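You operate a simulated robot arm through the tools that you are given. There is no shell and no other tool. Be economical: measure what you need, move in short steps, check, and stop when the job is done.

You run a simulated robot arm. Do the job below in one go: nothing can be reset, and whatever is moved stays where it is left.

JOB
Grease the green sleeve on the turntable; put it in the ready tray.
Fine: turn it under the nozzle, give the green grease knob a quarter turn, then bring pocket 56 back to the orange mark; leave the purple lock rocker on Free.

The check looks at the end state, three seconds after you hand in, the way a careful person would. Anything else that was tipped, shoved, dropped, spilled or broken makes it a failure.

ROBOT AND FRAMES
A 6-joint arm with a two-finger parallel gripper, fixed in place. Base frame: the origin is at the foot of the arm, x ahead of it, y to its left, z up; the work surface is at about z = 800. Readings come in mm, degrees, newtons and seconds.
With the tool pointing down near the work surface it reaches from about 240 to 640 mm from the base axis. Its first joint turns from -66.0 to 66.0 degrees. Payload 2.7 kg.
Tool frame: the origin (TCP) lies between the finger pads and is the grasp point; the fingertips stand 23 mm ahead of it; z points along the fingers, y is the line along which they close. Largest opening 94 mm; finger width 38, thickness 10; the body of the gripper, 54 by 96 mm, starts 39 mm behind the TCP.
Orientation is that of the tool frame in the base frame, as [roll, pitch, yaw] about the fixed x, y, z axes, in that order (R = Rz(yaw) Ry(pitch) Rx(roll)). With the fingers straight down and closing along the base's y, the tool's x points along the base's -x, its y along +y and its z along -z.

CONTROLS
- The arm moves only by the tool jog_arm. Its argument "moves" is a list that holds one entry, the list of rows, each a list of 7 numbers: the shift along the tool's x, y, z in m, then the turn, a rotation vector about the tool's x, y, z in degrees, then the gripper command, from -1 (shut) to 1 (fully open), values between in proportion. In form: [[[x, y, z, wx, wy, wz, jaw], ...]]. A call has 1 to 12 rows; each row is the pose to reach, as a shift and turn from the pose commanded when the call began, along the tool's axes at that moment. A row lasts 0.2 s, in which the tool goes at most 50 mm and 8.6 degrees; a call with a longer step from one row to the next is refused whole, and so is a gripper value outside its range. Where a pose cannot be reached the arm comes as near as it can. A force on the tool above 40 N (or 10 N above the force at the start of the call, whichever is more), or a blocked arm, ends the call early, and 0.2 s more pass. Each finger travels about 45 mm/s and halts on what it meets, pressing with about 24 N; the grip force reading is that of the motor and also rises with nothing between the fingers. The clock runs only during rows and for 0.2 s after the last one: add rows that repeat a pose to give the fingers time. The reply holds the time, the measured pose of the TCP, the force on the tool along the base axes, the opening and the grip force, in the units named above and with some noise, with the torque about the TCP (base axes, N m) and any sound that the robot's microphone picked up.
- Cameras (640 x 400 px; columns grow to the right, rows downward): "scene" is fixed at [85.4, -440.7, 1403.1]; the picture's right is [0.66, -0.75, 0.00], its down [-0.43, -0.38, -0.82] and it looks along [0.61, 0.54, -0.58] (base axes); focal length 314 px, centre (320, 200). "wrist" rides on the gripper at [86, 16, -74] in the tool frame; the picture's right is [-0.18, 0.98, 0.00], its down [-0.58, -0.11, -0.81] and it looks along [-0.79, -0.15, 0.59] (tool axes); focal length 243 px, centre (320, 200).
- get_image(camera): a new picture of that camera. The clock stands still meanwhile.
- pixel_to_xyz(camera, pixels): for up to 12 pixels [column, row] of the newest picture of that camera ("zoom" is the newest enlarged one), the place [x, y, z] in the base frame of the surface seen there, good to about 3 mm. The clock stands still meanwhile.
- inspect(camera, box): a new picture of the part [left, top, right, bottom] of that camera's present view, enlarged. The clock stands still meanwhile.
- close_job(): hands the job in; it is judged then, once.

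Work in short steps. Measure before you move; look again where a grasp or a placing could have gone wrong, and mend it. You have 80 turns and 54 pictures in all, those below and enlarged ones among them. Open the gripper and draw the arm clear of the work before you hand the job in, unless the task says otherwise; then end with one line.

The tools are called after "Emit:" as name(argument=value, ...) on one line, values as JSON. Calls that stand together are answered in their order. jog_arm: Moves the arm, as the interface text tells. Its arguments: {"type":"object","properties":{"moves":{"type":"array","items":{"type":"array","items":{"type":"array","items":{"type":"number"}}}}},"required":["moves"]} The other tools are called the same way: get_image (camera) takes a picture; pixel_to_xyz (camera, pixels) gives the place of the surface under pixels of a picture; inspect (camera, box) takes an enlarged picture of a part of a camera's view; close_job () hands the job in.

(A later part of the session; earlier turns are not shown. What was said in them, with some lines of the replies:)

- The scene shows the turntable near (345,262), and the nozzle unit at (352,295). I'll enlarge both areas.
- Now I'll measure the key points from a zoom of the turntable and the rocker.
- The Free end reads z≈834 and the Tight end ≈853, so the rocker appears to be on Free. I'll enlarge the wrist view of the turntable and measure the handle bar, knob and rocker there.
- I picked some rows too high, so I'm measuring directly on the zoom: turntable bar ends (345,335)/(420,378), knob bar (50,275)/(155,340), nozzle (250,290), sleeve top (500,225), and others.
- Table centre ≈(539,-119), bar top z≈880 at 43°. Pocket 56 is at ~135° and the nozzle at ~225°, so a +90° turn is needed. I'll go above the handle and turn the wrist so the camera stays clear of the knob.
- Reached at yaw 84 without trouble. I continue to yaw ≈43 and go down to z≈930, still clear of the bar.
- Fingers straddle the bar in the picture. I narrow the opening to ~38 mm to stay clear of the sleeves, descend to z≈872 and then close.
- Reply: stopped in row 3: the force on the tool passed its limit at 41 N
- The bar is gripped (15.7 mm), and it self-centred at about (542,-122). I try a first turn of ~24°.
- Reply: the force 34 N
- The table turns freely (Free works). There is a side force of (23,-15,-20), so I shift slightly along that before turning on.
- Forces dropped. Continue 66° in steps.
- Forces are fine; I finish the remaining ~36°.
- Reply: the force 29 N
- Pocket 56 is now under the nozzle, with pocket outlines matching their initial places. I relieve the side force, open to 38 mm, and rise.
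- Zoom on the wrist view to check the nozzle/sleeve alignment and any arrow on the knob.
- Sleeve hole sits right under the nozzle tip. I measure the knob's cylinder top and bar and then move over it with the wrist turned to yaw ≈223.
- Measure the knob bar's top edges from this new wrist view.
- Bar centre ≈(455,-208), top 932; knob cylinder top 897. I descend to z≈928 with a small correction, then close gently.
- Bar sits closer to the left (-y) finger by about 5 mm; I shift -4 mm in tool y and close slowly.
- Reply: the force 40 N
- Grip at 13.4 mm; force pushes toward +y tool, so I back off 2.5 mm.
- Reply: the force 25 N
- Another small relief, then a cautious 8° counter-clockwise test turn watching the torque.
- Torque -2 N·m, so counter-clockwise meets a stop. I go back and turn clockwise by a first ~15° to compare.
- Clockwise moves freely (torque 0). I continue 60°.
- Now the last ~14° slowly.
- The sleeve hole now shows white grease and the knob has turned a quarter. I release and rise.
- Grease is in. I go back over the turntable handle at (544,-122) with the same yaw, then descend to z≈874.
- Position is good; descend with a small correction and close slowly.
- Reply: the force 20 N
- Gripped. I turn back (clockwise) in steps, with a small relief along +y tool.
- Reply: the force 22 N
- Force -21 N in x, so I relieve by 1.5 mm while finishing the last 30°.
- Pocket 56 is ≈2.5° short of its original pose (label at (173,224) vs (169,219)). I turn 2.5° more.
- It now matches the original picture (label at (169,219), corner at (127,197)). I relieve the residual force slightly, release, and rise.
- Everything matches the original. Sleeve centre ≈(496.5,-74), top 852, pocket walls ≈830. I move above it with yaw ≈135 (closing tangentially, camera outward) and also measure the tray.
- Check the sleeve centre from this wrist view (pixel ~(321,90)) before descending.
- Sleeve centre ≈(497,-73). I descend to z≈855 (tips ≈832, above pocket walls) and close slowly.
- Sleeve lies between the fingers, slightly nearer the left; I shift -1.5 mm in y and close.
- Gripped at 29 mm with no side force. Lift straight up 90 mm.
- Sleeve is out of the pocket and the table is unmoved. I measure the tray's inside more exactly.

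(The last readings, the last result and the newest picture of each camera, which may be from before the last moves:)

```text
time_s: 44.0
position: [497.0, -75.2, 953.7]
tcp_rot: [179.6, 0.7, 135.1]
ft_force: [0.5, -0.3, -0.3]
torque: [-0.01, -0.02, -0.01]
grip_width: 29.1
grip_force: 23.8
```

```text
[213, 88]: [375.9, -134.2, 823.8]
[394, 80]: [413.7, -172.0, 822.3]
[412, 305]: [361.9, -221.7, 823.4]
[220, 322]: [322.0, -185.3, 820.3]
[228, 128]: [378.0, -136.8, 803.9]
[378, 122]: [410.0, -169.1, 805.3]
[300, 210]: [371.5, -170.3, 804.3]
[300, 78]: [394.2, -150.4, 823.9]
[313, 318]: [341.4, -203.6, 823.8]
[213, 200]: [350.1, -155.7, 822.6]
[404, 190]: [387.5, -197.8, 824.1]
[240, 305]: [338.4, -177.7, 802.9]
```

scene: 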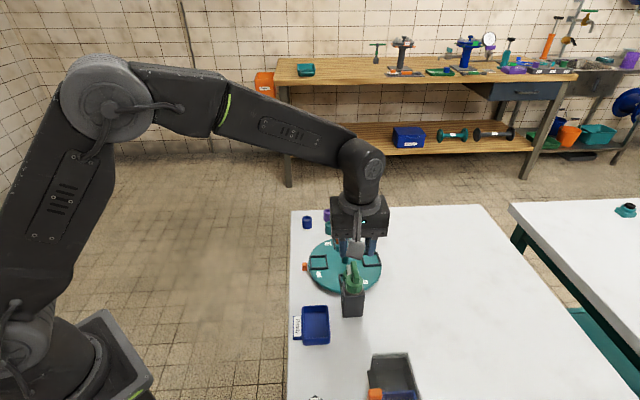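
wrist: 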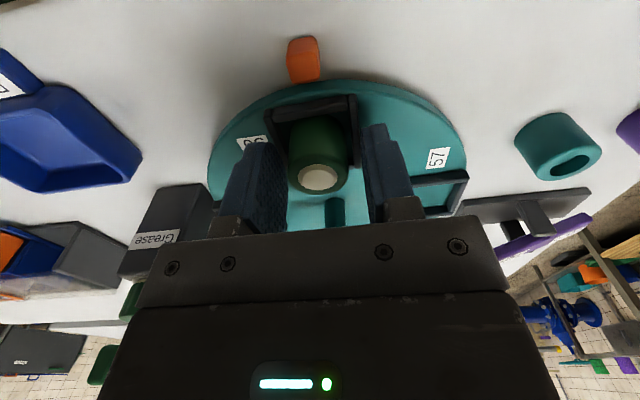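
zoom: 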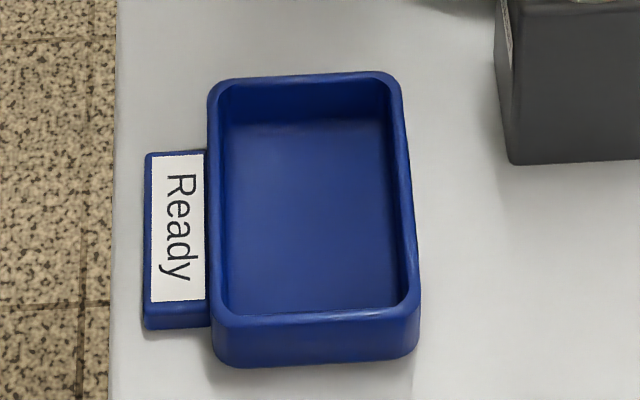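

Tray centre ≈(368.5,-178), floor 804, rim 823, long side along 43.5°. Carry the sleeve there at a raised height.

Emit:
jog_arm(moves=[[[0, 0, -0.03, 0, 0, 0, -0.9], [0.004, -0.03, -0.03, 0, 0, 0, -0.9], [0.008, -0.065, -0.03, 0, 0, 0, -0.9], [0.012, -0.1, -0.03, 0, 0, 0.5, -0.9], [0.015, -0.135, -0.03, 0, 0, 1, -0.9], [0.018, -0.158, -0.01, 0, 0, 1.6, -0.9], [0.0182, -0.1637, 0.02, 0, 0, 1.6, -0.9], [0.0182, -0.1637, 0.03, 0, 0, 1.6, -0.9], [0.0182, -0.1637, 0.03, 0, 0, 1.6, -0.9]]])

Emit:
get_image(camera="wrist")

Emit:
inspect(camera="scene", box=[265, 230, 393, 350])

```text
time_s: 46.0
position: [369.5, -178.7, 922.6]
tcp_rot: [179.7, 0.7, 133.5]
ft_force: [-0.1, -0.7, -0.6]
torque: [0.0, -0.01, 0.0]
grip_width: 28.6
grip_force: 24.1
```

```text
19 pictures are left
```

wrist: 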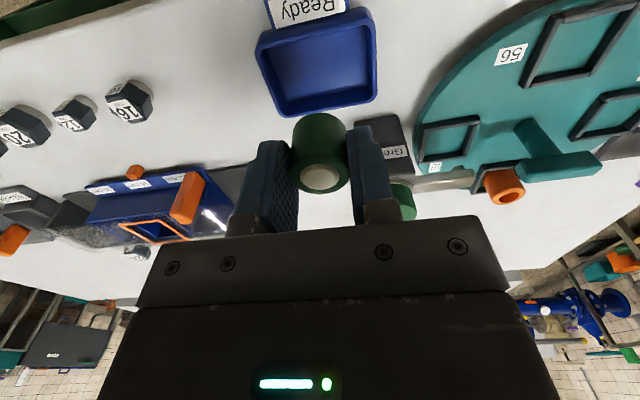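

```text
3.33 times, centred on (329, 290) of scene
```

zoom: 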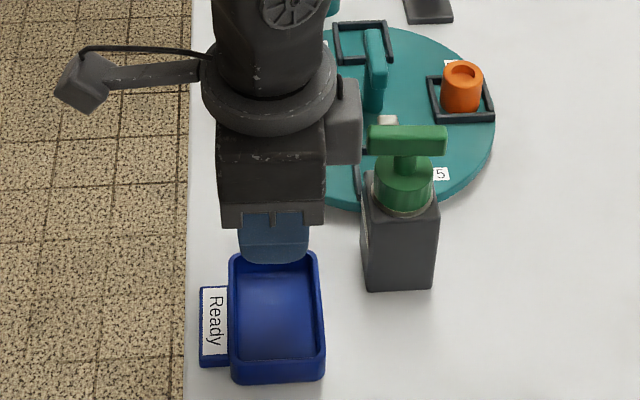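

The grey block on the back of the gripper will pass near the knob when descending; I measure it and the knob.

Emit:
pixel_to_xyz(camera="zoom", pixels=[[358, 100], [345, 160], [358, 155], [345, 120], [328, 160], [335, 85], [372, 140], [372, 130], [378, 190], [368, 190], [268, 225], [222, 215]])

```text
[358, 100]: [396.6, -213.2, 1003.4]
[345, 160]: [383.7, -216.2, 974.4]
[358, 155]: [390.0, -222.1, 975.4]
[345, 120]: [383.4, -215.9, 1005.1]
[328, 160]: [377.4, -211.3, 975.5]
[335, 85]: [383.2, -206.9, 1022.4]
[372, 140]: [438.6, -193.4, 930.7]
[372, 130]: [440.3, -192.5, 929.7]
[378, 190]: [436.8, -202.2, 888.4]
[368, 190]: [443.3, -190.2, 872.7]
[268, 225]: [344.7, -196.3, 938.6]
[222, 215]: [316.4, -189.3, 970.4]
```

The block stays ≥7 mm from the knob in plan, and 20 mm to the side. Descend to TCP z≈843, then slowly to contact at ≈838.

Emit:
jog_arm(moves=[[[0, 0, 0.02, 0, 0, 0, -0.9], [0, 0, 0.04, 0, 0, 0, -0.9], [0, 0, 0.06, 0, 0, 0, -0.9], [0, 0, 0.072, 0, 0, 0, -0.9], [0, 0, 0.078, 0, 0, 0, -0.9], [0, 0, 0.08, 0, 0, 0, -0.9]]])

Emit:
inspect(camera="scene", box=[265, 250, 393, 350])

```text
time_s: 47.4
position: [369.8, -177.8, 844.2]
tcp_rot: [179.8, 0.7, 133.5]
ft_force: [-0.1, -0.5, -1.3]
torque: [0.01, 0.01, 0.02]
grip_width: 29.1
grip_force: 23.3
```

```text
4.00 times, centred on (329, 300) of scene
```

zoom: 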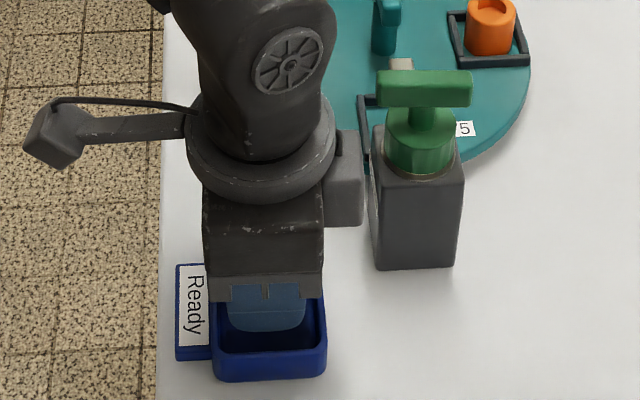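

Inside the tray with no contact. I ease down in 1 mm steps up to 6 mm, watching the vertical force.

Emit:
jog_arm(moves=[[[0, 0, 0.001, 0, 0, 0, -0.9], [0, 0, 0.002, 0, 0, 0, -0.9], [0, 0, 0.003, 0, 0, 0, -0.9], [0, 0, 0.004, 0, 0, 0, -0.9]]])

```text
time_s: 48.4
position: [369.8, -178.8, 839.5]
tcp_rot: [179.7, 0.8, 133.5]
ft_force: [-0.3, 0.6, -1.0]
torque: [-0.01, -0.04, 0.01]
grip_width: 29.0
grip_force: 24.3
```

Emit:
jog_arm(moves=[[[0, 0, 0.001, 0, 0, 0, -0.9], [0, 0, 0.002, 0, 0, 0, -0.9], [0, 0, 0.002, 0, 0, 0, -0.9]]])

```text
time_s: 49.2
position: [369.3, -178.2, 837.2]
tcp_rot: [179.6, 0.7, 133.5]
ft_force: [-1.2, 1.7, 3.6]
torque: [0.0, 0.05, -0.01]
grip_width: 29.2
grip_force: 23.9
```

Contact at z≈837 (+3.6 N). Open to ~41 mm and rise straight.

Emit:
jog_arm(moves=[[[0, 0, 0, 0, 0, 0, -0.3], [0, 0, 0, 0, 0, 0, -0.15], [0, 0, 0, 0, 0, 0, -0.12], [0, 0, -0.005, 0, 0, 0, -0.12], [0, 0, -0.02, 0, 0, 0, -0.12], [0, 0, -0.05, 0, 0, 0, -0.12], [0, 0, -0.09, 0, 0, 0, -0.12], [0, 0, -0.13, 0, 0, 0, -0.12]]])

Emit:
inspect(camera="scene", box=[265, 230, 425, 350])

```text
time_s: 51.0
position: [366.3, -177.0, 968.2]
tcp_rot: [179.6, 0.7, 133.6]
ft_force: [-0.3, -0.2, 0.0]
torque: [0.0, -0.02, -0.01]
grip_width: 41.5
grip_force: 0.1
```

```text
3.33 times, centred on (345, 290) of scene
```

zoom: 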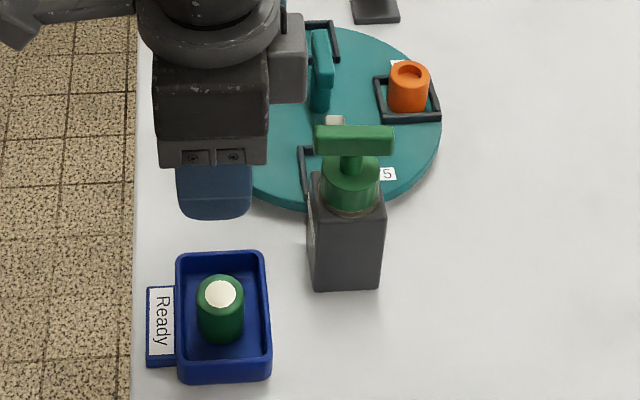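

The sleeve stands upright in the Ready tray with grease on top. I open the gripper, raise the arm clear, and check the whole scene.

Emit:
jog_arm(moves=[[[0, 0, -0.04, 0, 0, 0, 0.2], [0, 0, -0.08, 0, 0, 0, 0.6], [0, 0, -0.12, 0, 0, 0, 1], [0.02, -0.02, -0.16, 0, 0, 0, 1], [0.04, -0.04, -0.18, 0, 0, 0, 1], [0.04, -0.04, -0.18, 0, 0, 0, 1]]])

Emit:
inspect(camera="scene", box=[285, 200, 413, 280])

Emit:
get_image(camera="scene")

Emit:
pixel_to_xyz(camera="scene", pixels=[[358, 212], [366, 221]])

```text
time_s: 52.4
position: [309.4, -177.5, 1146.8]
tcp_rot: [179.6, 0.7, 133.5]
ft_force: [0.2, 1.4, 0.0]
torque: [0.02, 0.02, -0.02]
grip_width: 94.1
grip_force: 0.0
```

```text
5.00 times, centred on (349, 240) of scene
```

zoom: 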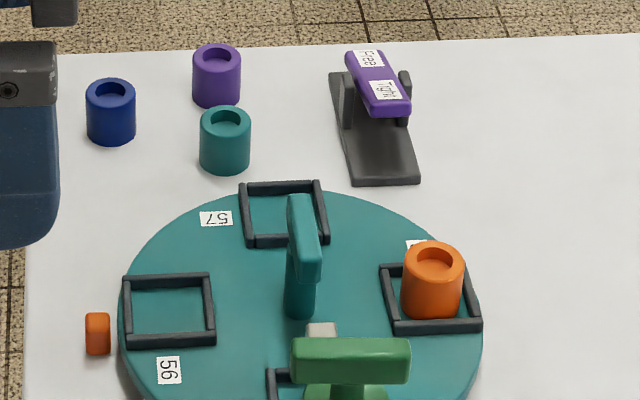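

```text
14 pictures are left
```

scene: 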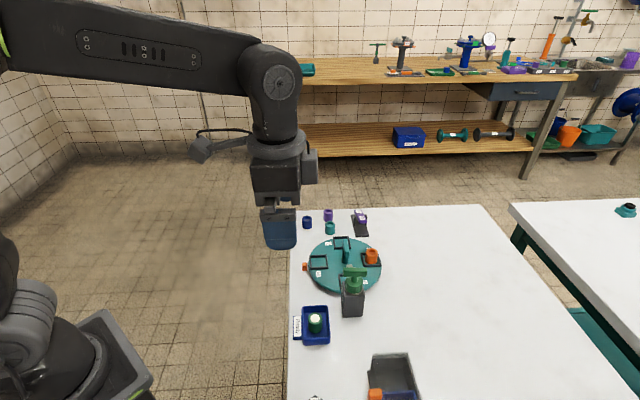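

```text
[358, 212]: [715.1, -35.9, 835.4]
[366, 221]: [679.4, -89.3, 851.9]
```

Everything is in place: pocket 56 is at the orange mark, the rocker's Free end is down and untouched, the greased sleeve is in the tray, and the arm is clear. Handing in.

Emit:
close_job()

```text
The job is handed in.
```

The green sleeve is greased and standing upright in the Ready tray. Pocket 56 is back at the orange mark and the lock rocker is on Free; the job is handed in.
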